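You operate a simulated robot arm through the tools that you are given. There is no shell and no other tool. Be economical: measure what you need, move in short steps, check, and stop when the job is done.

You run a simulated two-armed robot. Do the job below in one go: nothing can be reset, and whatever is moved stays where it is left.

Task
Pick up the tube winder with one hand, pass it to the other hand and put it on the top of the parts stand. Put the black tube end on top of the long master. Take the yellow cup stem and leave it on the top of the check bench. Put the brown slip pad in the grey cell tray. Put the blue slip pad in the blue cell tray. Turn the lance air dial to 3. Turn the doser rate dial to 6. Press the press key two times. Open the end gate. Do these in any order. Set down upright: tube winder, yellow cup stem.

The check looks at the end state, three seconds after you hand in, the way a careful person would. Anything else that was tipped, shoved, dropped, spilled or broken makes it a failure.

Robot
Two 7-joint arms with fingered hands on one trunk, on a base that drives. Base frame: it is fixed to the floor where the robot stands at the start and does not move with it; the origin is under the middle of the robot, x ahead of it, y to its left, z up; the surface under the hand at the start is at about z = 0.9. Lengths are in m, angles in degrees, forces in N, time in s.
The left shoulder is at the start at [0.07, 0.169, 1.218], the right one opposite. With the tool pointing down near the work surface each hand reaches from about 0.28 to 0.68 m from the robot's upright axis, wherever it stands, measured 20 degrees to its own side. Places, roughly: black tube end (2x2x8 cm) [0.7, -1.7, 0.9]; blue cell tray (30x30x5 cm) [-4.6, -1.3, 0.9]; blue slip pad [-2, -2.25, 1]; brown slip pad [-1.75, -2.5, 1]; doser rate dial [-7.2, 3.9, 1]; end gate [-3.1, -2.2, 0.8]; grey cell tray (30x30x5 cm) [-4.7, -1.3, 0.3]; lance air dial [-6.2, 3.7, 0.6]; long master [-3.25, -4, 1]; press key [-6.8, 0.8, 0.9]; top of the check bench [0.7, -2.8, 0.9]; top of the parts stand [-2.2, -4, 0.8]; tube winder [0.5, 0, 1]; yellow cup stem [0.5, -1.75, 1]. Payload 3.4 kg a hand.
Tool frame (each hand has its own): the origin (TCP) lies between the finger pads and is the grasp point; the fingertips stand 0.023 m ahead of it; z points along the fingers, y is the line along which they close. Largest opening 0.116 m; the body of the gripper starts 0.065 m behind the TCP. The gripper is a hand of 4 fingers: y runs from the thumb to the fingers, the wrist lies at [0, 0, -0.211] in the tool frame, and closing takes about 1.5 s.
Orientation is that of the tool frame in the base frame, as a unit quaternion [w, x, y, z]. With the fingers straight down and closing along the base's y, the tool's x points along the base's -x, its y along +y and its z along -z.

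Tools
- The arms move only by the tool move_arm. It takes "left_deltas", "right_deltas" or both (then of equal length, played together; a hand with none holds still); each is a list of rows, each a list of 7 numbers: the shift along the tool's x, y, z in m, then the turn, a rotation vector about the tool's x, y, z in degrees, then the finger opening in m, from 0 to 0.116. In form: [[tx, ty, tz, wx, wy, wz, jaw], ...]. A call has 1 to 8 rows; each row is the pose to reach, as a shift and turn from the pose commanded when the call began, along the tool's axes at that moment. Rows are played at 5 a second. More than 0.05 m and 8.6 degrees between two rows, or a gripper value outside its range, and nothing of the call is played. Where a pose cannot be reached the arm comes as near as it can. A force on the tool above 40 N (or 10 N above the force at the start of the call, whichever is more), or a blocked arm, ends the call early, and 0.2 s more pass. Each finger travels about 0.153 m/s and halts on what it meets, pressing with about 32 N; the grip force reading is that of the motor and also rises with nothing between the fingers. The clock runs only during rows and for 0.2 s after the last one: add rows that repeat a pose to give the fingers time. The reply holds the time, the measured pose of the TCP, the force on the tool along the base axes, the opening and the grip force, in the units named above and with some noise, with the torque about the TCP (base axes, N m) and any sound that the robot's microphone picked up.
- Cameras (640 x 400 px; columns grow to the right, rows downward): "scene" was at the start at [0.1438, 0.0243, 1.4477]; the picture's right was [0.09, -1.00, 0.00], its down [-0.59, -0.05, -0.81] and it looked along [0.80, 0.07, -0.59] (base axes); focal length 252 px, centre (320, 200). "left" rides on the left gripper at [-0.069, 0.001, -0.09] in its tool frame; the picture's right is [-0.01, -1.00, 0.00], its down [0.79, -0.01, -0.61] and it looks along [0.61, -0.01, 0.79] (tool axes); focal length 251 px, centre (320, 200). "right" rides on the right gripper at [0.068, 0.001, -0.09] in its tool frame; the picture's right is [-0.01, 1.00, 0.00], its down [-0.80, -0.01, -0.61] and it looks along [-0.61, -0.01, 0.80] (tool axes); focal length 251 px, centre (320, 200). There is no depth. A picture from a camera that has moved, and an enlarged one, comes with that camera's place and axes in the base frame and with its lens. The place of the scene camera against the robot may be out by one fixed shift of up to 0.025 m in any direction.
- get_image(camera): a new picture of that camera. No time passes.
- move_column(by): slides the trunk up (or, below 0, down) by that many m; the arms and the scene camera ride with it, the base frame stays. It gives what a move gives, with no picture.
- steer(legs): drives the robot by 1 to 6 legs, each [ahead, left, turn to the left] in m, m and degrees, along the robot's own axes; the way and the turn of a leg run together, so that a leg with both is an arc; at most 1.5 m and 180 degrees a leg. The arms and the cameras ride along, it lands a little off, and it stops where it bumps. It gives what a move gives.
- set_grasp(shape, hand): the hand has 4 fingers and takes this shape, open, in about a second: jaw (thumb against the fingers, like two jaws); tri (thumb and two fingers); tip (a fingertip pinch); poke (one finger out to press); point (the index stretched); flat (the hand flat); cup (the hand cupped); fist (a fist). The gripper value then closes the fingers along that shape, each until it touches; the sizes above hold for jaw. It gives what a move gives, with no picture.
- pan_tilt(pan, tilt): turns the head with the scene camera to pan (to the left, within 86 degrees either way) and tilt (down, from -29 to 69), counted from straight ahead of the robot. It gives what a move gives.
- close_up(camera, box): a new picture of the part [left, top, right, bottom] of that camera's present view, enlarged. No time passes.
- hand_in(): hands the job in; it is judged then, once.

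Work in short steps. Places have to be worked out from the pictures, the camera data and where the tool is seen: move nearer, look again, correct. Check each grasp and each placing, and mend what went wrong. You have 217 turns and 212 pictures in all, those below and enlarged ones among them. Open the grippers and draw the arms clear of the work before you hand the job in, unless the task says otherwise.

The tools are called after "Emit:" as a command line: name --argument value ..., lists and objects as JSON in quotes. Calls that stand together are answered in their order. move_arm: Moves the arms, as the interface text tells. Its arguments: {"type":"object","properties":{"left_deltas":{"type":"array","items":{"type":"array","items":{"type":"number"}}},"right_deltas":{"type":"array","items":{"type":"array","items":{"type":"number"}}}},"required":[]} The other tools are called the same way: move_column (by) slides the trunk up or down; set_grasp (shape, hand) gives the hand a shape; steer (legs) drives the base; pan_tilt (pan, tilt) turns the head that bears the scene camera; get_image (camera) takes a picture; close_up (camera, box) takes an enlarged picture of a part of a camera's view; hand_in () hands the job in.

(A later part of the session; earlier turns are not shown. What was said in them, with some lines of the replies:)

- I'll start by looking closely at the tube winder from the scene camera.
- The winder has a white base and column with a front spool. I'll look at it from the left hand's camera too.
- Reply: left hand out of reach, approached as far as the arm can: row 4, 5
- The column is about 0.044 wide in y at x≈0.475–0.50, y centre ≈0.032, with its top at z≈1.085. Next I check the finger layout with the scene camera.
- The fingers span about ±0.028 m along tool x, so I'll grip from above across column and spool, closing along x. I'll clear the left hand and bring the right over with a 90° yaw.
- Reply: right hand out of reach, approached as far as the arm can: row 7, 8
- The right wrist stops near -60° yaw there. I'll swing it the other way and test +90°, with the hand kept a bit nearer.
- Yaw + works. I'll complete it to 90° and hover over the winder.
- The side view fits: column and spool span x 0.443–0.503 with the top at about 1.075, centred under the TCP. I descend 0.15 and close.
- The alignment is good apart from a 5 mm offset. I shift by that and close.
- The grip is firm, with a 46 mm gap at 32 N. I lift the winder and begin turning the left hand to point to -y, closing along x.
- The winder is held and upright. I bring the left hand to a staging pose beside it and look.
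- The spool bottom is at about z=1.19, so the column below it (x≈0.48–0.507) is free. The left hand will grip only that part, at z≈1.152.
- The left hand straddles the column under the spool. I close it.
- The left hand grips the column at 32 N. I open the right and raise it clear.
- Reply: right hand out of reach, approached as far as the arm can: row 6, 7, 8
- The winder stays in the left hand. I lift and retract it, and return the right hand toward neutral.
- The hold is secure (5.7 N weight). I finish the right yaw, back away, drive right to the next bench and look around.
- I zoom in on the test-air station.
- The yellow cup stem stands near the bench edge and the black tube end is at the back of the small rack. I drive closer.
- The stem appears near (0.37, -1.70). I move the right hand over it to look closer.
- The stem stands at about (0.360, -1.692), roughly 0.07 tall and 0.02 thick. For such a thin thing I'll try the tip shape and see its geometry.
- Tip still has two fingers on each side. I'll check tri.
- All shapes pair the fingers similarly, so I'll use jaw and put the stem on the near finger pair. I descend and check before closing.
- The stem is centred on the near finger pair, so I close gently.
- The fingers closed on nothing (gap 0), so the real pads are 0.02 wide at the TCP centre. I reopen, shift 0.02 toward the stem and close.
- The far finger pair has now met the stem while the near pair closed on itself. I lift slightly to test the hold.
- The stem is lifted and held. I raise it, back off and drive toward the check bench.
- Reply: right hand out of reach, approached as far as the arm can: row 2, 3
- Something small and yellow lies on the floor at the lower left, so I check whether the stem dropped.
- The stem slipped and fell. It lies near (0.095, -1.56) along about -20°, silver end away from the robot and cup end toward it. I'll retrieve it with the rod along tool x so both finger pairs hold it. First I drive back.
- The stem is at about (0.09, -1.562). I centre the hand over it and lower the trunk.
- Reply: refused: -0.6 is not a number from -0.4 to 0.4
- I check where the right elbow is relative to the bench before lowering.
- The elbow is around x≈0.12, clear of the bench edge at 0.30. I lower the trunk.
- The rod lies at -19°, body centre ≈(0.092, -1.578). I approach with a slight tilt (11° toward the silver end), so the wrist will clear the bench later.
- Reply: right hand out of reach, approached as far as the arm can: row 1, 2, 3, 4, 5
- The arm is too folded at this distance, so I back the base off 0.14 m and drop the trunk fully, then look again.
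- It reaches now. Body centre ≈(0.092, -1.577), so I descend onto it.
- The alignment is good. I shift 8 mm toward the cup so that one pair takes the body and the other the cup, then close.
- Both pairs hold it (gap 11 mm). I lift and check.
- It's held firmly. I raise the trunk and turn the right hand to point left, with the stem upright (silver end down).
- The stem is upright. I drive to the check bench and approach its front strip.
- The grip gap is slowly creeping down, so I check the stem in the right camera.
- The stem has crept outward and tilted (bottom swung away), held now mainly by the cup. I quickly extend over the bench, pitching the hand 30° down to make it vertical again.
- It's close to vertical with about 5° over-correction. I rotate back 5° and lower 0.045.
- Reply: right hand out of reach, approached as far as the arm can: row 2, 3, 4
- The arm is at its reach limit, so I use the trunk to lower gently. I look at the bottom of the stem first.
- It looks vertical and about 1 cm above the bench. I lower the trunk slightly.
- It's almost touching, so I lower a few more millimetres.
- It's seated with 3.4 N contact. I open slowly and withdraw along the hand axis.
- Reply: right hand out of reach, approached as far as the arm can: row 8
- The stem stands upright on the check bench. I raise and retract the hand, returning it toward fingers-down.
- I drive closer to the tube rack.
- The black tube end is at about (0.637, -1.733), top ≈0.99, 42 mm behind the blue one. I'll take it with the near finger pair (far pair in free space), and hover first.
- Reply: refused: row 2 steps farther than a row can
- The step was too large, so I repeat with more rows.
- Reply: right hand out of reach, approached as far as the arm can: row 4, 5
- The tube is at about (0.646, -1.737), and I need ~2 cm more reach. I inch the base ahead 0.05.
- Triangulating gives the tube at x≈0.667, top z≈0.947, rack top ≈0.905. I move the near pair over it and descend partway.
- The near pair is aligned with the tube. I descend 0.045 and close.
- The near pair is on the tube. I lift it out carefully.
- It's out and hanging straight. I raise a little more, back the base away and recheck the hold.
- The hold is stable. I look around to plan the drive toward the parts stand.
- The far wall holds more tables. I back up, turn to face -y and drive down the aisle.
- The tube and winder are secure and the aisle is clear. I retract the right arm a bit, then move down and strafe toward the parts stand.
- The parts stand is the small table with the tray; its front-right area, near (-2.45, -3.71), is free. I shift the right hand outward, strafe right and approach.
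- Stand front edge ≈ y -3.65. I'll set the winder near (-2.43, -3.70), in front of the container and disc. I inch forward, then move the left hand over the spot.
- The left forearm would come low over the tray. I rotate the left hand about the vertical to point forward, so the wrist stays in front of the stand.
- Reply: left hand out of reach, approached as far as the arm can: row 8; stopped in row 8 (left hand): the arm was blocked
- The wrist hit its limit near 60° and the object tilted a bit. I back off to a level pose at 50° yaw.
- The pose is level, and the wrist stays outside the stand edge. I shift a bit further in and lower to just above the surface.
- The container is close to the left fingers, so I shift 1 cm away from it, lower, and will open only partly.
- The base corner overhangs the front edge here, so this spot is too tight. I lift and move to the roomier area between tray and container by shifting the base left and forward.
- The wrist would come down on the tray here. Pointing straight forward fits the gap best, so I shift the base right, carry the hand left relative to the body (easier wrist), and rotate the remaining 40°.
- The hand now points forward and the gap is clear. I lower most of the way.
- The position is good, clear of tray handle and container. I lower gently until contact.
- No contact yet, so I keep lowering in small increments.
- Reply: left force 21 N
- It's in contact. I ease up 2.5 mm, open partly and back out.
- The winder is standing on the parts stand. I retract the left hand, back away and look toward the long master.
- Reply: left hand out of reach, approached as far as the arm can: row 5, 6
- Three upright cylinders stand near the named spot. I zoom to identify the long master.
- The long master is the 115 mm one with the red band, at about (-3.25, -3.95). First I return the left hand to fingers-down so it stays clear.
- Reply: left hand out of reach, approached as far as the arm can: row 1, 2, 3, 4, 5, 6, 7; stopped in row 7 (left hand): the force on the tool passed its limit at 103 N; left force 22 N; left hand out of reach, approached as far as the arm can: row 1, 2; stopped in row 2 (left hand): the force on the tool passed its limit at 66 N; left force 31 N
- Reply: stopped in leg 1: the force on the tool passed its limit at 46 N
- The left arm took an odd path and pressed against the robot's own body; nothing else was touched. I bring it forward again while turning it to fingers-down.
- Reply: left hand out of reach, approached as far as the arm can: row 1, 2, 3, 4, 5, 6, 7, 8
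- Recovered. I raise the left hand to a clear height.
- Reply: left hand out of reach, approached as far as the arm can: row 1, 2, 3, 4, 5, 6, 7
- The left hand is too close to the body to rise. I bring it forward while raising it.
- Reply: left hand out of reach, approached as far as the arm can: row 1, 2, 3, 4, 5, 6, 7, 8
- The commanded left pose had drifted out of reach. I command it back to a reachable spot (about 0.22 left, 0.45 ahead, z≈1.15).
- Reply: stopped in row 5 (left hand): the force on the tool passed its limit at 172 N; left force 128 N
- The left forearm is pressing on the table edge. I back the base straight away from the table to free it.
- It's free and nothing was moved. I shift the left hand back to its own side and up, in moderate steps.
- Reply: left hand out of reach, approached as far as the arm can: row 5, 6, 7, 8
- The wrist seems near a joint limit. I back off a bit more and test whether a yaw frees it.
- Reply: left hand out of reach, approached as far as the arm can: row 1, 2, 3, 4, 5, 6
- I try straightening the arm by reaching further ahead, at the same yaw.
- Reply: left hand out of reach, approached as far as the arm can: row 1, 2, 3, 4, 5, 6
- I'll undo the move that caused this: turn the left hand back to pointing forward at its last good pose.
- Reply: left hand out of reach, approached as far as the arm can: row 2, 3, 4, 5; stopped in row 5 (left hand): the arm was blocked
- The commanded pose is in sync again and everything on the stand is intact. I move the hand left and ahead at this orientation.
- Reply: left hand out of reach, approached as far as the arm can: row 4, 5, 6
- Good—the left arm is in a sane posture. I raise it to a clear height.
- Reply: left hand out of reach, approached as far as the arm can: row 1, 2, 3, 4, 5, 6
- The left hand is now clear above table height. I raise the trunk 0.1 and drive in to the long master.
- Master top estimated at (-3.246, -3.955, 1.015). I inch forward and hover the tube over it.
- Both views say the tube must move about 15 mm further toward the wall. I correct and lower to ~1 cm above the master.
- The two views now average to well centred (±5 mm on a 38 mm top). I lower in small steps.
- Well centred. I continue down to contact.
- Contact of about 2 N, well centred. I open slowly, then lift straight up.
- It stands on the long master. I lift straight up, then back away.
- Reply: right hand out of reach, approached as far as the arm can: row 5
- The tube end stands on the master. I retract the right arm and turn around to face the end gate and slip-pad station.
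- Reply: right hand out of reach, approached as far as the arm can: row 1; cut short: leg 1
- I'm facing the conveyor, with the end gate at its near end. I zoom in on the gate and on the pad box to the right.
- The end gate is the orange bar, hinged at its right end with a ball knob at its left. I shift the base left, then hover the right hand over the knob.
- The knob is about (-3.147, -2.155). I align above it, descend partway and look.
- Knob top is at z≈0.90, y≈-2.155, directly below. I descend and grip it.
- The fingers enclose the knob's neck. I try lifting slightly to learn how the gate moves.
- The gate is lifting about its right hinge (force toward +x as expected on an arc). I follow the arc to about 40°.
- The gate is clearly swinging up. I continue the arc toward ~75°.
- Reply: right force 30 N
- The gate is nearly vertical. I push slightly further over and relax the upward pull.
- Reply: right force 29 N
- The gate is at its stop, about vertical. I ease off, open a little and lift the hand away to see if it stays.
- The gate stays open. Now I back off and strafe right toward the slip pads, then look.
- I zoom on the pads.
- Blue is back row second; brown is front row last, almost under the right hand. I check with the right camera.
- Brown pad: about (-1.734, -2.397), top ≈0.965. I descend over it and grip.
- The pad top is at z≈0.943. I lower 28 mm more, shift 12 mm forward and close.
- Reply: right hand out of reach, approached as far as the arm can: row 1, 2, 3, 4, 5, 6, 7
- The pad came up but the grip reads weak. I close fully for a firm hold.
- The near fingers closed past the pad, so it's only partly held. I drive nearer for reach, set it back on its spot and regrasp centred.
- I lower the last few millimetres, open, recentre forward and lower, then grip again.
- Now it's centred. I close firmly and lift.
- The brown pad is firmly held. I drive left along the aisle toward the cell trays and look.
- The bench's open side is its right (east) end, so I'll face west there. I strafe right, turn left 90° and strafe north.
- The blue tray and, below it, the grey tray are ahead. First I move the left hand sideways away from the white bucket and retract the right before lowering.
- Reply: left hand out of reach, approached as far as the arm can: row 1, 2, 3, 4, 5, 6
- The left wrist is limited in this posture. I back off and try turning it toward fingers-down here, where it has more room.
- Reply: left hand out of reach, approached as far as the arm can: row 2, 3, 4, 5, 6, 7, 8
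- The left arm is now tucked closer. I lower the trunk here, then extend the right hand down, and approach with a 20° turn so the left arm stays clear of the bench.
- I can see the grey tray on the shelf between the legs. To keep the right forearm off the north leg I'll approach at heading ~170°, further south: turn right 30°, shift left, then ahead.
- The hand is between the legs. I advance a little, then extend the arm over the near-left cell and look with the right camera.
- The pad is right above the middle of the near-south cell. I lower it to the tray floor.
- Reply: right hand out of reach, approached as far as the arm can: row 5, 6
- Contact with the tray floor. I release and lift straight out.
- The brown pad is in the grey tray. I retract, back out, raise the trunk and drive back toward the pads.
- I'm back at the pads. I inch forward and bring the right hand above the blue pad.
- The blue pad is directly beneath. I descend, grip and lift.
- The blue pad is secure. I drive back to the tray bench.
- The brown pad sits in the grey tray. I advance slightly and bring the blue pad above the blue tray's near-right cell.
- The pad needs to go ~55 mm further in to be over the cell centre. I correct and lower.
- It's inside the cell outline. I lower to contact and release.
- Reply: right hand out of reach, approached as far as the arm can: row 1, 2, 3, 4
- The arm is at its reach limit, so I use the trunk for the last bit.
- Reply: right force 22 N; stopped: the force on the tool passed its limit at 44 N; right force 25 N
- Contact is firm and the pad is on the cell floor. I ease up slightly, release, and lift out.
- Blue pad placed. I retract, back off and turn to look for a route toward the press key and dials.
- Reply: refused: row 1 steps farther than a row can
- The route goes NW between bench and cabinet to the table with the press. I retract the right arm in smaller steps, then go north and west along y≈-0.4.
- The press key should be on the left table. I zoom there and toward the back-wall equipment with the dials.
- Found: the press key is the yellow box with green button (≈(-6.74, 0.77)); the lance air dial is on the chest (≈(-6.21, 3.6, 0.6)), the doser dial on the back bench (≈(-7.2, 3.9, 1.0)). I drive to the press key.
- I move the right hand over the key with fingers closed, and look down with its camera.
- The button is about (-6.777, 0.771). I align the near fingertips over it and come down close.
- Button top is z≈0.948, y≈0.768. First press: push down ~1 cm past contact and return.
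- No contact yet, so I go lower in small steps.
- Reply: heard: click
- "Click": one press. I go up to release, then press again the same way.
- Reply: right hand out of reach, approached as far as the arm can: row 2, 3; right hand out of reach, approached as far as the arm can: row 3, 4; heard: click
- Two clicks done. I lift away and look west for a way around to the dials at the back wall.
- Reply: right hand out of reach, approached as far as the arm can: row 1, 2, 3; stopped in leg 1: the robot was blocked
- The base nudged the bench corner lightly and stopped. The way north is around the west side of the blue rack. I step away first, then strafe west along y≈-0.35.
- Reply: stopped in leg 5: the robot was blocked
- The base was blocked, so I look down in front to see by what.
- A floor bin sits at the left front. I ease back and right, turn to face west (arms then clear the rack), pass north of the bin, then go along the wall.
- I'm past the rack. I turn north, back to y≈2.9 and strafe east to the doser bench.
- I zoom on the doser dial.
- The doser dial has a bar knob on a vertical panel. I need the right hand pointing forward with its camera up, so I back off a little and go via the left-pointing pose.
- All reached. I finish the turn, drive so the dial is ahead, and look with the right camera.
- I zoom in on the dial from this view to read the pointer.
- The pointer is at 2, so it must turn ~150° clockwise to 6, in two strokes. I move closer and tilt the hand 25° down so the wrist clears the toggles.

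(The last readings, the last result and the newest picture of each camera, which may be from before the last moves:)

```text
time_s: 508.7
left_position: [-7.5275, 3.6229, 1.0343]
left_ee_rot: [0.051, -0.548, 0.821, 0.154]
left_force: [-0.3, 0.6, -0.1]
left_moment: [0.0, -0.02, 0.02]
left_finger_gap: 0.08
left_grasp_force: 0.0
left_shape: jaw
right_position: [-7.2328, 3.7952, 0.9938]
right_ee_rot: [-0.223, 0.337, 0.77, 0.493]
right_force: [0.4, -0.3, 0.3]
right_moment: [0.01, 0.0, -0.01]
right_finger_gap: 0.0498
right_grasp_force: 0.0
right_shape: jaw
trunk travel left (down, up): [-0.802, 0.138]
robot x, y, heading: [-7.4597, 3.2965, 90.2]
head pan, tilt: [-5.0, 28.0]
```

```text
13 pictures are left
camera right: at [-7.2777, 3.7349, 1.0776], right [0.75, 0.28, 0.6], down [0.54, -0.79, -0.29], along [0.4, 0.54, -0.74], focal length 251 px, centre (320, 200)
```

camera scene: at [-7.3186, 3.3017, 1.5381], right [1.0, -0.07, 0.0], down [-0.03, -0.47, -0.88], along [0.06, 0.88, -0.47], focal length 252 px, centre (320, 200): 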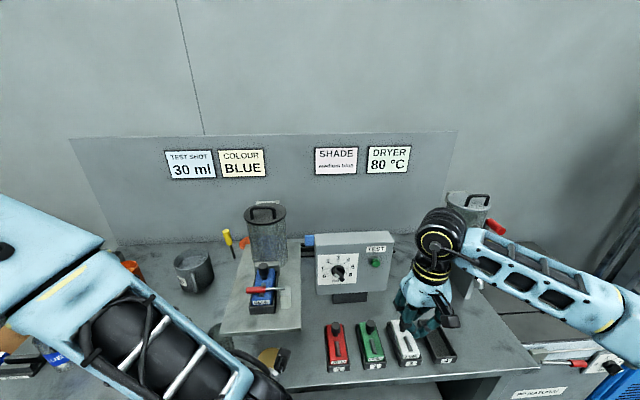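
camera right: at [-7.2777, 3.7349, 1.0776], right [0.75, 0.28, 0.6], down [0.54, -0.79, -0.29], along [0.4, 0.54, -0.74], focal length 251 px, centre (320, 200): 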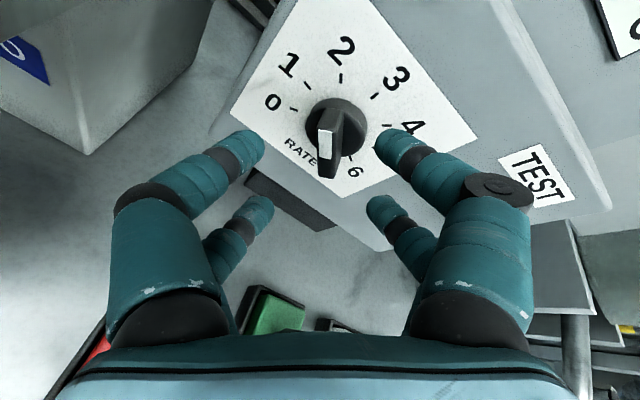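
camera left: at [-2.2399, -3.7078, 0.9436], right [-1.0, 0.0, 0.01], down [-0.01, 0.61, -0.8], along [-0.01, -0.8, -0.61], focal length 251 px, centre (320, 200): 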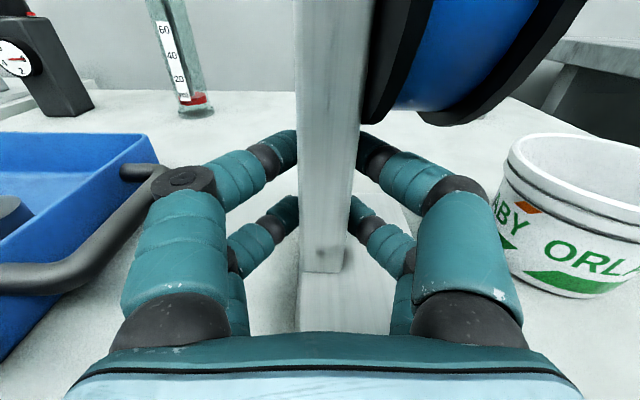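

The blade lines up with the fingers' pair direction and is about 45 mm ahead. I advance, close on it and check.

Emit:
move_arm --right_deltas '[[0.006, 0.006, 0.01, 0, 0, 0, 0.05], [0.006, 0.006, 0.025, 0, 0, 0, 0.05], [0.006, 0.006, 0.042, 0, 0, 0, 0.05], [0.006, 0.006, 0.042, 0, 0, 0, 0.03], [0.006, 0.006, 0.042, 0, 0, 0, 0.01], [0.006, 0.006, 0.042, 0, 0, 0, 0.0], [0.006, 0.006, 0.042, 0, 0, 0, 0.0]]'

Emit:
get_image --camera "right"

```text
time_s: 510.3
left_position: [-7.529, 3.6222, 1.0341]
left_ee_rot: [0.052, -0.547, 0.821, 0.154]
left_force: [0.1, 0.5, 0.1]
left_moment: [-0.03, -0.03, -0.02]
left_finger_gap: 0.08
left_grasp_force: 0.1
left_shape: jaw
right_position: [-7.2318, 3.8394, 0.9853]
right_ee_rot: [-0.223, 0.338, 0.77, 0.493]
right_force: [-0.2, 2.3, 1.7]
right_moment: [0.13, -0.04, -0.06]
right_finger_gap: 0.0007
right_grasp_force: 32.0
right_shape: jaw
trunk travel left (down, up): [-0.802, 0.138]
robot x, y, heading: [-7.4622, 3.2957, 90.3]
head pan, tilt: [-5.0, 28.0]
```

```text
12 pictures are left
camera right: at [-7.2777, 3.7779, 1.069], right [0.75, 0.28, 0.6], down [0.54, -0.79, -0.29], along [0.4, 0.54, -0.74], focal length 251 px, centre (320, 200)
```

right: 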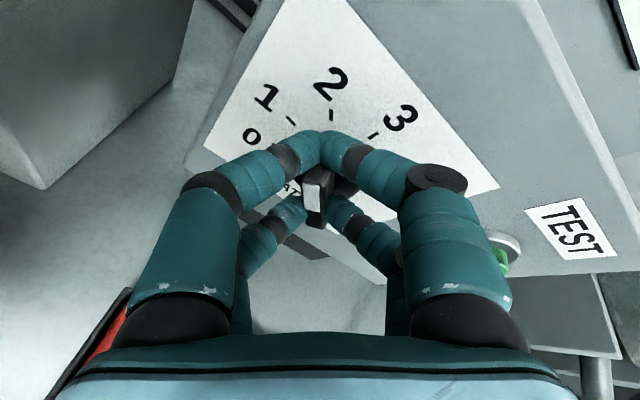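

Only the lower pair holds the blade. I open, shift 12 mm along tool -x, and close again.

Emit:
move_arm --right_deltas '[[0, 0, 0, 0, 0, 0, 0.02], [0, 0, 0, 0, 0, 0, 0.035], [-0.006, 0, 0, 0, 0, 0, 0.035], [-0.012, 0, 0, 0, 0, 0, 0.035], [-0.012, 0, 0, 0, 0, 0, 0.015], [-0.012, 0, 0, 0, 0, 0, 0.0], [-0.012, 0, 0, 0, 0, 0, 0.0]]'

```text
time_s: 511.9
left_position: [-7.5281, 3.6211, 1.0341]
left_ee_rot: [0.051, -0.546, 0.821, 0.155]
left_force: [-0.3, 0.7, -0.4]
left_moment: [0.03, -0.04, 0.0]
left_finger_gap: 0.0801
left_grasp_force: 0.0
left_shape: jaw
right_position: [-7.2247, 3.8332, 0.9773]
right_ee_rot: [-0.224, 0.337, 0.771, 0.492]
right_force: [-0.5, -4.5, 1.0]
right_moment: [-0.01, 0.0, -0.26]
right_finger_gap: 0.0088
right_grasp_force: 32.2
right_shape: jaw
trunk travel left (down, up): [-0.802, 0.138]
robot x, y, heading: [-7.4629, 3.2951, 89.9]
head pan, tilt: [-5.0, 28.0]
```

Gap 8.8 mm: the blade is gripped by both pairs. I rotate clockwise 68°.

Emit:
move_arm --right_deltas '[[0, 0, 0, 0, 0, 8.5, 0.0], [0, 0, 0, 0, 0, 17, 0.0], [0, 0, 0, 0, 0, 25.5, 0.0], [0, 0, 0, 0, 0, 34, 0.0], [0, 0, 0, 0, 0, 42.5, 0.0], [0, 0, 0, 0, 0, 51, 0.0], [0, 0, 0, 0, 0, 59.5, 0.0], [0, 0, 0, 0, 0, 68, 0.0]]'

Emit:
get_image --camera "right"

```text
time_s: 513.7
left_position: [-7.5309, 3.6198, 1.0341]
left_ee_rot: [0.054, -0.546, 0.821, 0.155]
left_force: [-0.2, 0.2, -0.7]
left_moment: [-0.01, 0.0, 0.01]
left_finger_gap: 0.0799
left_grasp_force: 0.1
left_shape: jaw
right_position: [-7.2262, 3.8318, 0.9774]
right_ee_rot: [-0.461, 0.711, 0.449, 0.283]
right_force: [-11.4, -14.9, -5.4]
right_moment: [-0.7, 0.08, 0.79]
right_finger_gap: 0.0078
right_grasp_force: 31.6
right_shape: jaw
trunk travel left (down, up): [-0.802, 0.138]
robot x, y, heading: [-7.4652, 3.2995, 90.1]
head pan, tilt: [-5.0, 28.0]
```

```text
11 pictures are left
camera right: at [-7.1963, 3.7754, 1.0699], right [0.9, -0.17, -0.41], down [-0.35, -0.85, -0.4], along [-0.28, 0.5, -0.82], focal length 251 px, centre (320, 200)
```

right: 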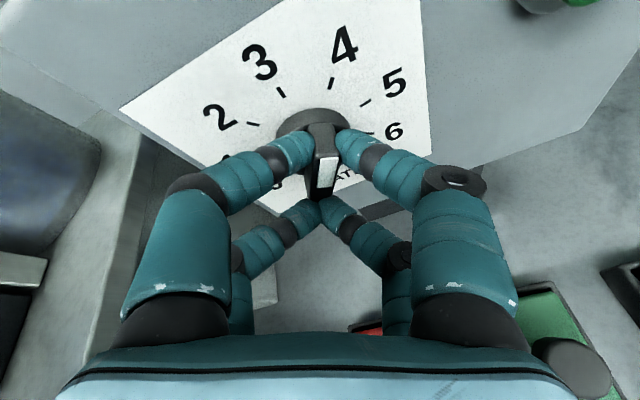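

It turned with the hand (now near 4). The wrist still has range, so I keep turning clockwise.

Emit:
move_arm --right_deltas '[[0, 0, 0, 0, 0, 8.5, 0.0], [0, 0, 0, 0, 0, 17, 0.0], [0, 0, 0, 0, 0, 25.5, 0.0], [0, 0, 0, 0, 0, 34, 0.0], [0, 0, 0, 0, 0, 42.5, 0.0], [0, 0, 0, 0, 0, 51, 0.0], [0, 0, 0, 0, 0, 59.5, 0.0], [0, 0, 0, 0, 0, 68, 0.0]]'

Emit:
get_image --camera "right"

```text
time_s: 515.5
left_position: [-7.5292, 3.6161, 1.0362]
left_ee_rot: [0.054, -0.547, 0.82, 0.157]
left_force: [0.6, 0.0, -0.3]
left_moment: [0.04, -0.04, -0.01]
left_finger_gap: 0.0798
left_grasp_force: 0.1
left_shape: jaw
right_position: [-7.2261, 3.8261, 0.9812]
right_ee_rot: [-0.543, 0.839, -0.026, -0.022]
right_force: [-5.5, -27.7, 6.9]
right_moment: [-0.31, 0.07, 1.28]
right_finger_gap: 0.0069
right_grasp_force: 32.0
right_shape: jaw
trunk travel left (down, up): [-0.802, 0.138]
robot x, y, heading: [-7.4569, 3.2938, 90.0]
head pan, tilt: [-5.0, 28.0]
```

```text
10 pictures are left
camera right: at [-7.1566, 3.7439, 1.012], right [-0.08, -0.41, -0.91], down [-0.79, -0.54, 0.31], along [-0.61, 0.74, -0.28], focal length 251 px, centre (320, 200)
```

right: 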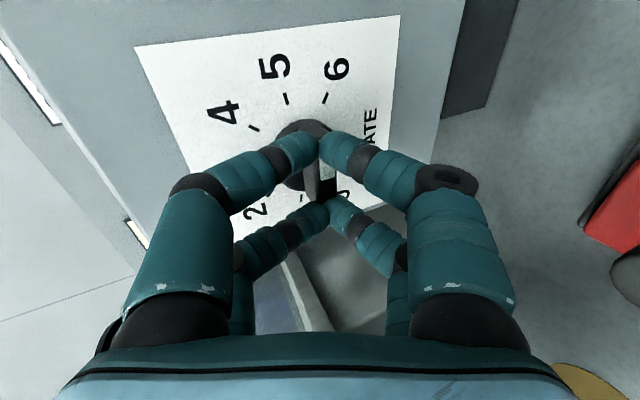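

The pointer reads ~5.6. I turn a further 16°, then release and back off to check.

Emit:
move_arm --right_deltas '[[0, 0, 0, 0, 0, 8, 0.0], [0, 0, 0, 0, 0, 16, 0.0], [0, 0, 0, 0, 0, 16, 0.0], [0, 0, 0, 0, 0, 16, 0.025], [0, 0, 0, 0, 0, 16, 0.04], [0, 0, -0.02, 0, 0, 16, 0.04], [0, 0, -0.05, 0, 0, 16, 0.04], [0, 0, -0.08, 0, 0, 16, 0.04]]'

Emit:
close_up --camera "right" --box '[220, 40, 420, 220]'

```text
time_s: 517.3
left_position: [-7.5278, 3.6224, 1.0332]
left_ee_rot: [0.052, -0.547, 0.821, 0.155]
left_force: [1.0, 0.7, -0.6]
left_moment: [0.03, 0.01, -0.02]
left_finger_gap: 0.0802
left_grasp_force: 0.3
left_shape: jaw
right_position: [-7.2241, 3.7604, 1.0094]
right_ee_rot: [-0.533, 0.829, -0.143, -0.097]
right_force: [-0.4, 0.5, -0.7]
right_moment: [0.0, -0.04, 0.03]
right_finger_gap: 0.0397
right_grasp_force: 0.1
right_shape: jaw
trunk travel left (down, up): [-0.802, 0.138]
robot x, y, heading: [-7.4615, 3.2931, 90.2]
head pan, tilt: [-5.0, 28.0]
```

```text
2.22 times, centred on (320, 130) of right
camera zoom: at [-7.159, 3.669, 1.0237], right [-0.35, -0.39, -0.85], down [-0.74, -0.44, 0.51], along [-0.58, 0.81, -0.14], focal length 559 px, centre (320, 356)
```

zoom: 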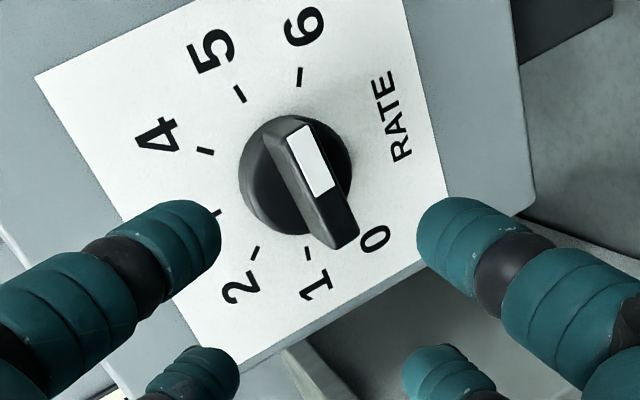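

The pointer is at about 5.4, so it lost some on the grip slack. I realign the hand to the blade (-22°), advance and regrip.

Emit:
move_arm --right_deltas '[[0, 0, 0, 0, 0, -8, 0.04], [0, 0, 0, 0, 0, -16, 0.04], [0, 0, 0.03, 0, 0, -22, 0.04], [0, 0, 0.06, 0, 0, -22, 0.04], [0, 0, 0.08, 0, 0, -22, 0.04], [0, 0, 0.08, 0, 0, -22, 0.02], [0, 0, 0.08, 0, 0, -22, 0.0], [0, 0, 0.08, 0, 0, -22, 0.0]]'

Emit:
move_arm --right_deltas '[[0, 0, 0, 0, 0, 8, 0.0], [0, 0, 0, 0, 0, 16, 0.0], [0, 0, 0, 0, 0, 24, 0.0], [0, 0, 0, 0, 0, 32, 0.0], [0, 0, 0, 0, 0, 36, 0.0], [0, 0, 0, 0, 0, 36, 0.0]]'

Emit:
move_arm --right_deltas '[[0, 0, 0, 0, 0, 0, 0.02], [0, 0, 0, 0, 0, 0, 0.04], [0, 0, 0, 0, 0, 0, 0.04], [0, 0, -0.03, 0, 0, 0, 0.04], [0, 0, -0.06, 0, 0, 0, 0.04], [0, 0, -0.09, 0, 0, 0, 0.04]]'

Emit:
close_up --camera "right" --box '[220, 40, 420, 220]'

```text
time_s: 519.1
left_position: [-7.5277, 3.6218, 1.0345]
left_ee_rot: [0.053, -0.547, 0.821, 0.153]
left_force: [0.7, -0.1, -0.6]
left_moment: [0.0, -0.02, -0.01]
left_finger_gap: 0.0804
left_grasp_force: 0.1
left_shape: jaw
right_position: [-7.2256, 3.834, 0.976]
right_ee_rot: [-0.541, 0.841, 0.019, 0.006]
right_force: [-0.6, 0.6, -0.1]
right_moment: [0.37, 0.0, 0.01]
right_finger_gap: 0.0126
right_grasp_force: 32.1
right_shape: jaw
trunk travel left (down, up): [-0.802, 0.138]
robot x, y, heading: [-7.4549, 3.2987, 90.1]
head pan, tilt: [-5.0, 28.0]
```

```text
time_s: 520.5
left_position: [-7.5277, 3.6241, 1.0327]
left_ee_rot: [0.052, -0.547, 0.821, 0.153]
left_force: [0.2, 0.7, -1.3]
left_moment: [-0.01, -0.03, -0.02]
left_finger_gap: 0.0801
left_grasp_force: 0.1
left_shape: jaw
right_position: [-7.2252, 3.8343, 0.9763]
right_ee_rot: [-0.516, 0.806, -0.242, -0.162]
right_force: [-0.2, 1.6, -5.4]
right_moment: [0.52, -0.01, 0.97]
right_finger_gap: 0.0114
right_grasp_force: 32.1
right_shape: jaw
trunk travel left (down, up): [-0.802, 0.138]
robot x, y, heading: [-7.4589, 3.297, 90.2]
head pan, tilt: [-5.0, 28.0]
```

```text
time_s: 521.9
left_position: [-7.5288, 3.6229, 1.0342]
left_ee_rot: [0.052, -0.547, 0.821, 0.155]
left_force: [0.3, -0.2, -0.1]
left_moment: [0.02, 0.02, 0.0]
left_finger_gap: 0.0804
left_grasp_force: 0.1
left_shape: jaw
right_position: [-7.2244, 3.7514, 1.0141]
right_ee_rot: [-0.516, 0.806, -0.242, -0.161]
right_force: [0.0, 0.2, -0.7]
right_moment: [-0.02, 0.0, -0.01]
right_finger_gap: 0.0394
right_grasp_force: 0.1
right_shape: jaw
trunk travel left (down, up): [-0.802, 0.138]
robot x, y, heading: [-7.4602, 3.2969, 90.5]
head pan, tilt: [-5.0, 28.0]
```

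```text
2.22 times, centred on (320, 130) of right
camera zoom: at [-7.167, 3.6542, 1.015], right [-0.56, -0.35, -0.75], down [-0.65, -0.37, 0.66], along [-0.51, 0.86, -0.02], focal length 559 px, centre (320, 356)
```

zoom: 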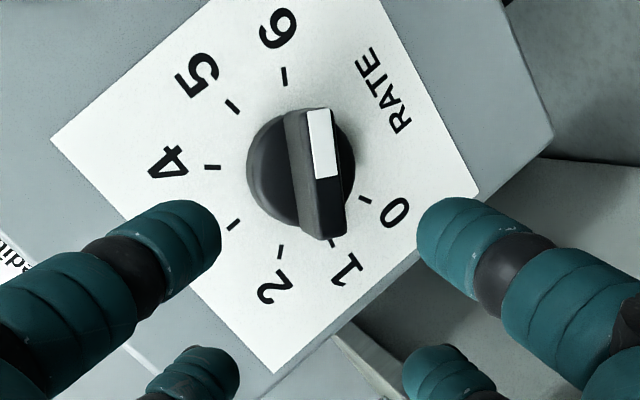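

The doser dial now reads 6. I back away, roll the hand back upright, drive to the lance chest, lower the trunk and look.

Emit:
steer --legs '[[-0.45, 0, 0]]'

Emit:
move_arm --right_deltas '[[0, 0, 0, 0, 0, -8.5, 0.04], [0, 0, 0, 0, 0, -17, 0.04], [0, 0, 0, 0, 0, -25.5, 0.04], [0, 0, 0, 0, 0, -34, 0.04], [0, 0, 0, 0, 0, -42.5, 0.04], [0, 0, 0, 0, 0, -51, 0.04], [0, 0, 0, 0, 0, -59.5, 0.04], [0, 0, 0, 0, 0, -68, 0.04]]'

Emit:
move_arm --right_deltas '[[0, 0, 0, 0, 0, -8.5, 0.04], [0, 0, 0, 0, 0, -17, 0.04], [0, 0, 0, 0, 0, -25.5, 0.04], [0, 0, 0, 0, 0, -34, 0.04], [0, 0, 0, 0, 0, -42.5, 0.04], [0, 0, 0, 0, 0, -51, 0.04], [0, 0, 0, 0, 0, -56, 0.04]]'

Emit:
steer --legs '[[0, -1.01, 0]]'

Emit:
move_column --by -0.3

Emit:
get_image --camera "right"

```text
time_s: 524.7
left_position: [-7.5266, 3.1614, 1.0345]
left_ee_rot: [0.052, -0.541, 0.825, 0.154]
left_force: [0.0, -1.1, -0.5]
left_moment: [-0.01, -0.01, 0.0]
left_finger_gap: 0.08
left_grasp_force: 0.0
left_shape: jaw
right_position: [-7.2194, 3.2875, 1.013]
right_ee_rot: [-0.516, 0.805, -0.247, -0.158]
right_force: [0.3, -0.1, 0.3]
right_moment: [0.01, 0.0, 0.02]
right_finger_gap: 0.0395
right_grasp_force: 0.0
right_shape: jaw
trunk travel left (down, up): [-0.802, 0.138]
robot x, y, heading: [-7.4583, 2.8348, 89.5]
head pan, tilt: [-5.0, 28.0]
```

```text
time_s: 526.5
left_position: [-7.525, 3.1611, 1.0349]
left_ee_rot: [0.053, -0.541, 0.825, 0.154]
left_force: [-0.6, 0.0, 0.3]
left_moment: [-0.03, -0.03, 0.01]
left_finger_gap: 0.0801
left_grasp_force: 0.1
left_shape: jaw
right_position: [-7.2194, 3.2863, 1.0126]
right_ee_rot: [-0.517, 0.804, 0.247, 0.159]
right_force: [-0.2, 0.2, -0.4]
right_moment: [-0.02, 0.0, 0.03]
right_finger_gap: 0.0398
right_grasp_force: 0.1
right_shape: jaw
trunk travel left (down, up): [-0.802, 0.138]
robot x, y, heading: [-7.4593, 2.8337, 89.4]
head pan, tilt: [-5.0, 28.0]
```

```text
time_s: 528.1
left_position: [-7.5258, 3.1602, 1.0331]
left_ee_rot: [0.053, -0.541, 0.825, 0.153]
left_force: [0.2, 0.9, 0.4]
left_moment: [-0.02, 0.0, -0.02]
left_finger_gap: 0.0802
left_grasp_force: 0.1
left_shape: jaw
right_position: [-7.2199, 3.2866, 1.0146]
right_ee_rot: [-0.381, 0.595, 0.594, 0.383]
right_force: [0.4, -0.7, 0.6]
right_moment: [-0.02, -0.02, -0.01]
right_finger_gap: 0.0398
right_grasp_force: 0.0
right_shape: jaw
trunk travel left (down, up): [-0.802, 0.138]
robot x, y, heading: [-7.4615, 2.8318, 89.4]
head pan, tilt: [-5.0, 28.0]
```

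```text
time_s: 533.4
left_position: [-6.5038, 3.1506, 1.0335]
left_ee_rot: [0.052, -0.542, 0.825, 0.153]
left_force: [0.0, 0.0, -0.8]
left_moment: [-0.02, 0.01, -0.01]
left_finger_gap: 0.08
left_grasp_force: 0.1
left_shape: jaw
right_position: [-6.1991, 3.2765, 1.013]
right_ee_rot: [-0.383, 0.595, 0.595, 0.382]
right_force: [-0.2, 0.3, -0.7]
right_moment: [0.03, 0.03, 0.0]
right_finger_gap: 0.0398
right_grasp_force: 0.0
right_shape: jaw
trunk travel left (down, up): [-0.802, 0.138]
robot x, y, heading: [-6.442, 2.824, 89.4]
head pan, tilt: [-5.0, 28.0]
```

```text
time_s: 536.4
left_position: [-6.5041, 3.1494, 0.7332]
left_ee_rot: [0.053, -0.542, 0.825, 0.154]
left_force: [0.4, 0.7, 1.0]
left_moment: [0.0, 0.03, 0.0]
left_finger_gap: 0.08
left_grasp_force: 0.0
left_shape: jaw
right_position: [-6.1986, 3.276, 0.7131]
right_ee_rot: [-0.382, 0.595, 0.594, 0.383]
right_force: [0.5, 0.7, -0.1]
right_moment: [-0.02, 0.01, 0.02]
right_finger_gap: 0.0397
right_grasp_force: 0.0
right_shape: jaw
trunk travel left (down, up): [-0.502, 0.438]
robot x, y, heading: [-6.4364, 2.8233, 89.6]
head pan, tilt: [-5.0, 28.0]
```

```text
7 pictures are left
camera right: at [-6.1978, 3.2234, 0.8126], right [1.0, 0.0, -0.01], down [-0.01, -0.88, -0.47], along [-0.01, 0.47, -0.88], focal length 251 px, centre (320, 200)
```

right: 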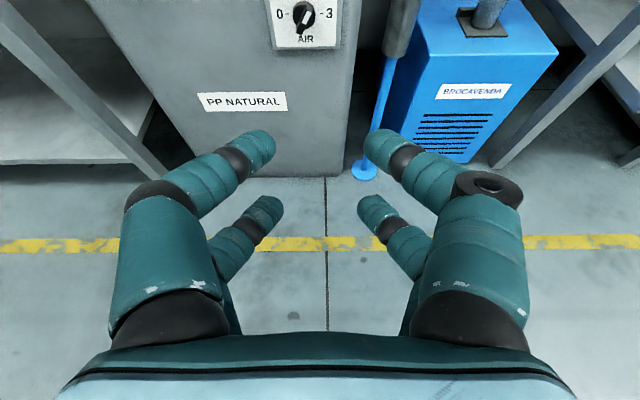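

The AIR dial is at about (-6.23, 3.735, 0.565) on the chest. I drive in, lower the trunk, level the hand and look closer.

Emit:
steer --legs '[[0.28, 0, 0.4]]'

Emit:
move_column --by -0.145

Emit:
move_arm --right_deltas '[[0, -0.01, 0, 0, 6, 0, 0.05], [0, -0.02, 0, 0, 12, 0, 0.05], [0, -0.031, 0, 0, 18, 0, 0.05], [0, -0.031, 0, 0, 25, 0, 0.05], [0, -0.031, 0, 0, 25, 0, 0.05]]'

Emit:
close_up --camera "right" --box '[240, 60, 400, 200]'

```text
time_s: 538.4
left_position: [-6.5052, 3.4354, 0.7345]
left_ee_rot: [0.051, -0.546, 0.822, 0.154]
left_force: [0.0, 0.3, 0.1]
left_moment: [-0.01, 0.0, -0.01]
left_finger_gap: 0.0802
left_grasp_force: 0.0
left_shape: jaw
right_position: [-6.2016, 3.5644, 0.7136]
right_ee_rot: [-0.385, 0.592, 0.597, 0.38]
right_force: [-0.5, -0.8, 0.0]
right_moment: [0.0, 0.01, -0.02]
right_finger_gap: 0.0395
right_grasp_force: 0.0
right_shape: jaw
trunk travel left (down, up): [-0.502, 0.438]
robot x, y, heading: [-6.4345, 3.1067, 90.2]
head pan, tilt: [-5.0, 28.0]
```

```text
time_s: 540.1
left_position: [-6.5068, 3.4355, 0.5899]
left_ee_rot: [0.052, -0.546, 0.822, 0.154]
left_force: [1.0, 0.0, -0.2]
left_moment: [0.01, -0.03, 0.02]
left_finger_gap: 0.08
left_grasp_force: 0.0
left_shape: jaw
right_position: [-6.2006, 3.5629, 0.5675]
right_ee_rot: [-0.385, 0.592, 0.597, 0.38]
right_force: [0.1, -0.1, -0.1]
right_moment: [-0.01, 0.01, -0.01]
right_finger_gap: 0.0397
right_grasp_force: 0.0
right_shape: jaw
trunk travel left (down, up): [-0.357, 0.583]
robot x, y, heading: [-6.4355, 3.1084, 90.1]
head pan, tilt: [-5.0, 28.0]
```

```text
time_s: 541.3
left_position: [-6.505, 3.4365, 0.5885]
left_ee_rot: [0.052, -0.547, 0.821, 0.154]
left_force: [-0.6, -0.3, 0.3]
left_moment: [-0.01, 0.02, -0.01]
left_finger_gap: 0.0801
left_grasp_force: 0.0
left_shape: jaw
right_position: [-6.2328, 3.5639, 0.5691]
right_ee_rot: [0.505, -0.496, -0.5, -0.499]
right_force: [0.9, -0.5, 0.5]
right_moment: [0.0, 0.01, -0.01]
right_finger_gap: 0.0495
right_grasp_force: 0.1
right_shape: jaw
trunk travel left (down, up): [-0.357, 0.583]
robot x, y, heading: [-6.4379, 3.1099, 90.0]
head pan, tilt: [-5.0, 28.0]
```

```text
2.86 times, centred on (320, 130) of right
camera zoom: at [-6.232, 3.4734, 0.6359], right [1.0, 0.01, -0.01], down [0.0, -0.6, -0.8], along [-0.01, 0.8, -0.6], focal length 718 px, centre (320, 400)
```

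zoom: 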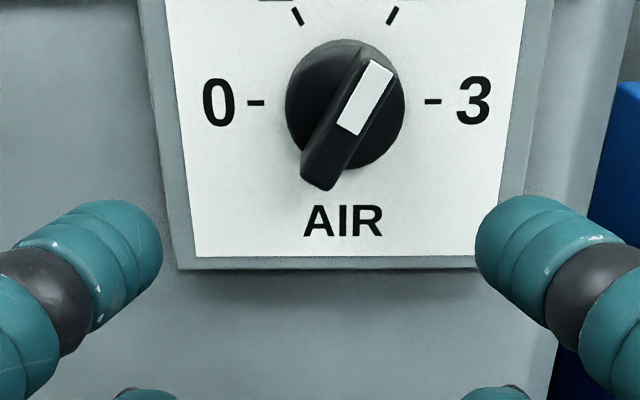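

The pointer is at 2; it needs +60° clockwise to 3. I roll 28° to align with the blade, advance onto it and close.

Emit:
move_arm --right_deltas '[[-0.003, 0.005, 0.03, 0, 0, 8.5, 0.04], [-0.006, 0.01, 0.06, 0, 0, 17, 0.04], [-0.006, 0.01, 0.09, 0, 0, 25.5, 0.04], [-0.006, 0.01, 0.12, 0, 0, 28, 0.04], [-0.006, 0.01, 0.145, 0, 0, 28, 0.04], [-0.006, 0.01, 0.161, 0, 0, 28, 0.04], [-0.006, 0.01, 0.161, 0, 0, 28, 0.04]]'

Emit:
move_arm --right_deltas '[[0, 0, 0, 0, 0, 0, 0.02], [0, 0, 0, 0, 0, 0, 0.0], [0, 0, 0, 0, 0, 0, 0.0], [0, 0, 0, 0, 0, 0, 0.0]]'

```text
time_s: 542.9
left_position: [-6.5063, 3.4326, 0.5901]
left_ee_rot: [0.053, -0.545, 0.822, 0.155]
left_force: [0.0, 0.9, -0.1]
left_moment: [0.05, 0.0, -0.01]
left_finger_gap: 0.0798
left_grasp_force: 0.0
left_shape: jaw
right_position: [-6.2251, 3.7216, 0.5652]
right_ee_rot: [0.612, -0.601, -0.365, -0.362]
right_force: [-4.2, -35.5, -1.5]
right_moment: [0.4, -0.07, 0.39]
right_finger_gap: 0.0278
right_grasp_force: 31.9
right_shape: jaw
trunk travel left (down, up): [-0.357, 0.583]
robot x, y, heading: [-6.434, 3.1086, 90.2]
head pan, tilt: [-5.0, 28.0]
```

```text
time_s: 543.6
left_position: [-6.5053, 3.433, 0.5914]
left_ee_rot: [0.054, -0.546, 0.822, 0.155]
left_force: [0.5, 0.0, 0.1]
left_moment: [0.0, -0.01, 0.03]
left_finger_gap: 0.0801
left_grasp_force: 0.0
left_shape: jaw
right_position: [-6.2245, 3.7226, 0.5647]
right_ee_rot: [0.611, -0.601, -0.366, -0.362]
right_force: [-1.0, -17.3, 5.1]
right_moment: [0.36, -0.16, 0.18]
right_finger_gap: 0.0278
right_grasp_force: 32.4
right_shape: jaw
trunk travel left (down, up): [-0.357, 0.583]
robot x, y, heading: [-6.4374, 3.1085, 89.8]
head pan, tilt: [-5.0, 28.0]
stopped in row 3 (right hand): the force on the tool passed its limit at 47 N (the readings are from after the stop); the commanded pose is now the measured one
```

The fingers have gripped the round knob body (same reading as a 45 mm object), which turns with the pointer. I ease back 3 mm and rotate clockwise.

Emit:
move_arm --right_deltas '[[0, 0, -0.003, 0, 0, 8, 0.0], [0, 0, -0.003, 0, 0, 16, 0.0], [0, 0, -0.003, 0, 0, 24, 0.0], [0, 0, -0.003, 0, 0, 32, 0.0], [0, 0, -0.003, 0, 0, 40, 0.0], [0, 0, -0.003, 0, 0, 48, 0.0], [0, 0, -0.003, 0, 0, 56, 0.0], [0, 0, -0.003, 0, 0, 64, 0.0]]'

Emit:
get_image --camera "right"

```text
time_s: 545.4
left_position: [-6.5081, 3.4345, 0.5884]
left_ee_rot: [0.053, -0.546, 0.821, 0.155]
left_force: [0.2, 0.1, -0.1]
left_moment: [-0.03, -0.03, -0.04]
left_finger_gap: 0.0802
left_grasp_force: 0.2
left_shape: jaw
right_position: [-6.2261, 3.7215, 0.5644]
right_ee_rot: [0.71, -0.704, 0.008, 0.017]
right_force: [-9.8, 7.5, 10.9]
right_moment: [0.42, -1.04, -0.05]
right_finger_gap: 0.0257
right_grasp_force: 31.9
right_shape: jaw
trunk travel left (down, up): [-0.357, 0.583]
robot x, y, heading: [-6.4387, 3.1091, 90.1]
head pan, tilt: [-5.0, 28.0]
```

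```text
5 pictures are left
camera right: at [-6.1578, 3.6322, 0.5597], right [-0.04, 0.01, -1.0], down [-0.79, -0.62, 0.03], along [-0.62, 0.79, 0.03], focal length 251 px, centre (320, 200)
```

right: 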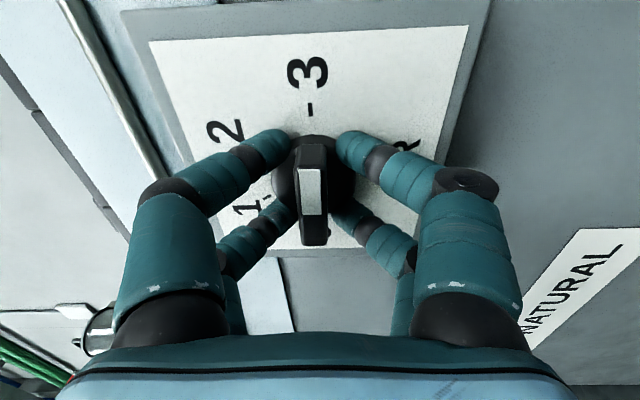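

The pointer is on the 3 mark. I release gently, back off and verify.

Emit:
move_arm --right_deltas '[[0, 0, 0, 0, 0, 0, 0.05], [0, 0, 0, 0, 0, 0, 0.07], [0, 0, 0, 0, 0, 0, 0.08], [0, 0, -0.03, 0, 0, 0, 0.08], [0, 0, -0.06, 0, 0, 0, 0.08], [0, 0, -0.1, 0, 0, 0, 0.08], [0, 0, -0.13, 0, 0, 0, 0.08]]'

Emit:
close_up --camera "right" --box '[220, 20, 420, 200]'

```text
time_s: 547.0
left_position: [-6.5062, 3.435, 0.5889]
left_ee_rot: [0.052, -0.547, 0.821, 0.154]
left_force: [0.4, -0.1, 0.7]
left_moment: [0.0, -0.01, 0.02]
left_finger_gap: 0.0801
left_grasp_force: 0.1
left_shape: jaw
right_position: [-6.2242, 3.5914, 0.5627]
right_ee_rot: [0.71, -0.704, 0.009, 0.016]
right_force: [0.0, -0.1, -0.6]
right_moment: [-0.03, -0.01, 0.02]
right_finger_gap: 0.0797
right_grasp_force: 0.0
right_shape: jaw
trunk travel left (down, up): [-0.357, 0.583]
robot x, y, heading: [-6.4369, 3.1043, 90.0]
head pan, tilt: [-5.0, 28.0]
```

```text
2.22 times, centred on (320, 110) of right
camera zoom: at [-6.1558, 3.5022, 0.558], right [-0.04, 0.01, -1.0], down [-0.79, -0.62, 0.03], along [-0.61, 0.79, 0.03], focal length 559 px, centre (320, 400)
```

zoom: 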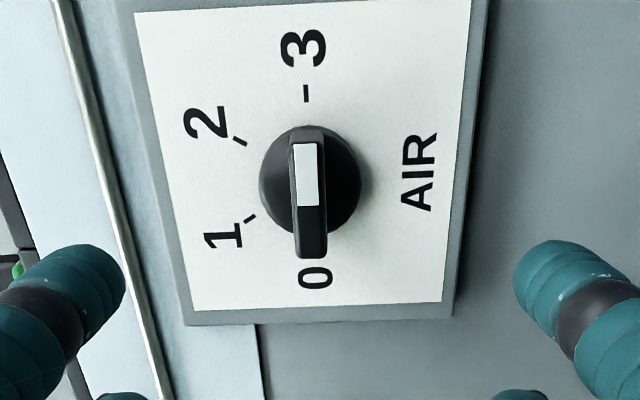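

The lance air dial reads 3. I back the robot clear of the work with both hands open.

Emit:
steer --legs '[[-0.35, 0, 0]]'

Emit:
get_image --camera "scene"

```text
time_s: 549.3
left_position: [-6.5063, 3.0763, 0.5891]
left_ee_rot: [0.051, -0.547, 0.821, 0.155]
left_force: [-0.6, -0.9, -0.2]
left_moment: [-0.02, 0.0, 0.0]
left_finger_gap: 0.08
left_grasp_force: 0.0
left_shape: jaw
right_position: [-6.2255, 3.233, 0.5627]
right_ee_rot: [0.709, -0.705, 0.008, 0.019]
right_force: [0.0, -0.5, 0.5]
right_moment: [0.03, 0.01, 0.04]
right_finger_gap: 0.0799
right_grasp_force: 0.2
right_shape: jaw
trunk travel left (down, up): [-0.357, 0.583]
robot x, y, heading: [-6.4377, 2.7485, 90.1]
head pan, tilt: [-5.0, 28.0]
```

```text
3 pictures are left
camera scene: at [-6.4228, 2.9063, 1.0932], right [1.0, -0.08, 0.0], down [-0.04, -0.47, -0.88], along [0.07, 0.88, -0.47], focal length 252 px, centre (320, 200)
```

scene: 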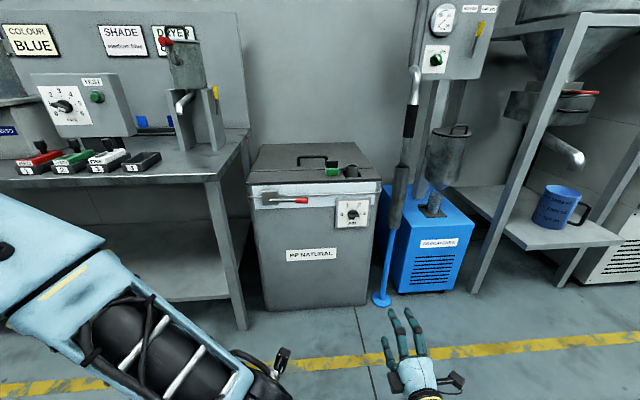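

Both dials are set, everything here is undisturbed, and the hands are open and clear. I hand in.

Emit:
hand_in

```text
The job is handed in.
```

I did every step you listed and handed the job in, but a few things went wrong on the way that may count against it.

| Task | State when I last saw it |
|---|---|
| Tube winder | Passed from right hand to left, standing upright on the parts stand |
| Black tube end | Standing on the 115 mm (long) master |
| Yellow cup stem | Standing upright on the check bench |
| Brown slip pad | In a cell of the grey tray |
| Blue slip pad | In a cell of the blue tray |
| Lance air dial | Pointing at 3 |
| Doser rate dial | Pointing at 6 |
| Press key | Pressed twice, one click heard each time |
| End gate | Lifted to its stop, stayed open after I let go |

- **Yellow cup stem dropped:** it slipped out of the right hand and fell to the floor. I picked it up and set it on the check bench afterwards.
- **Base contacts:** the base was stopped near the white bench beside the press-key table, and again against a floor bin near the west wall. I did not check whether either had moved.
- **Left arm hit a table:** while I was repositioning it at the long master's bench, the left forearm pressed hard on the bench edge (172 N). Nothing I could see on that bench or the parts stand had moved.
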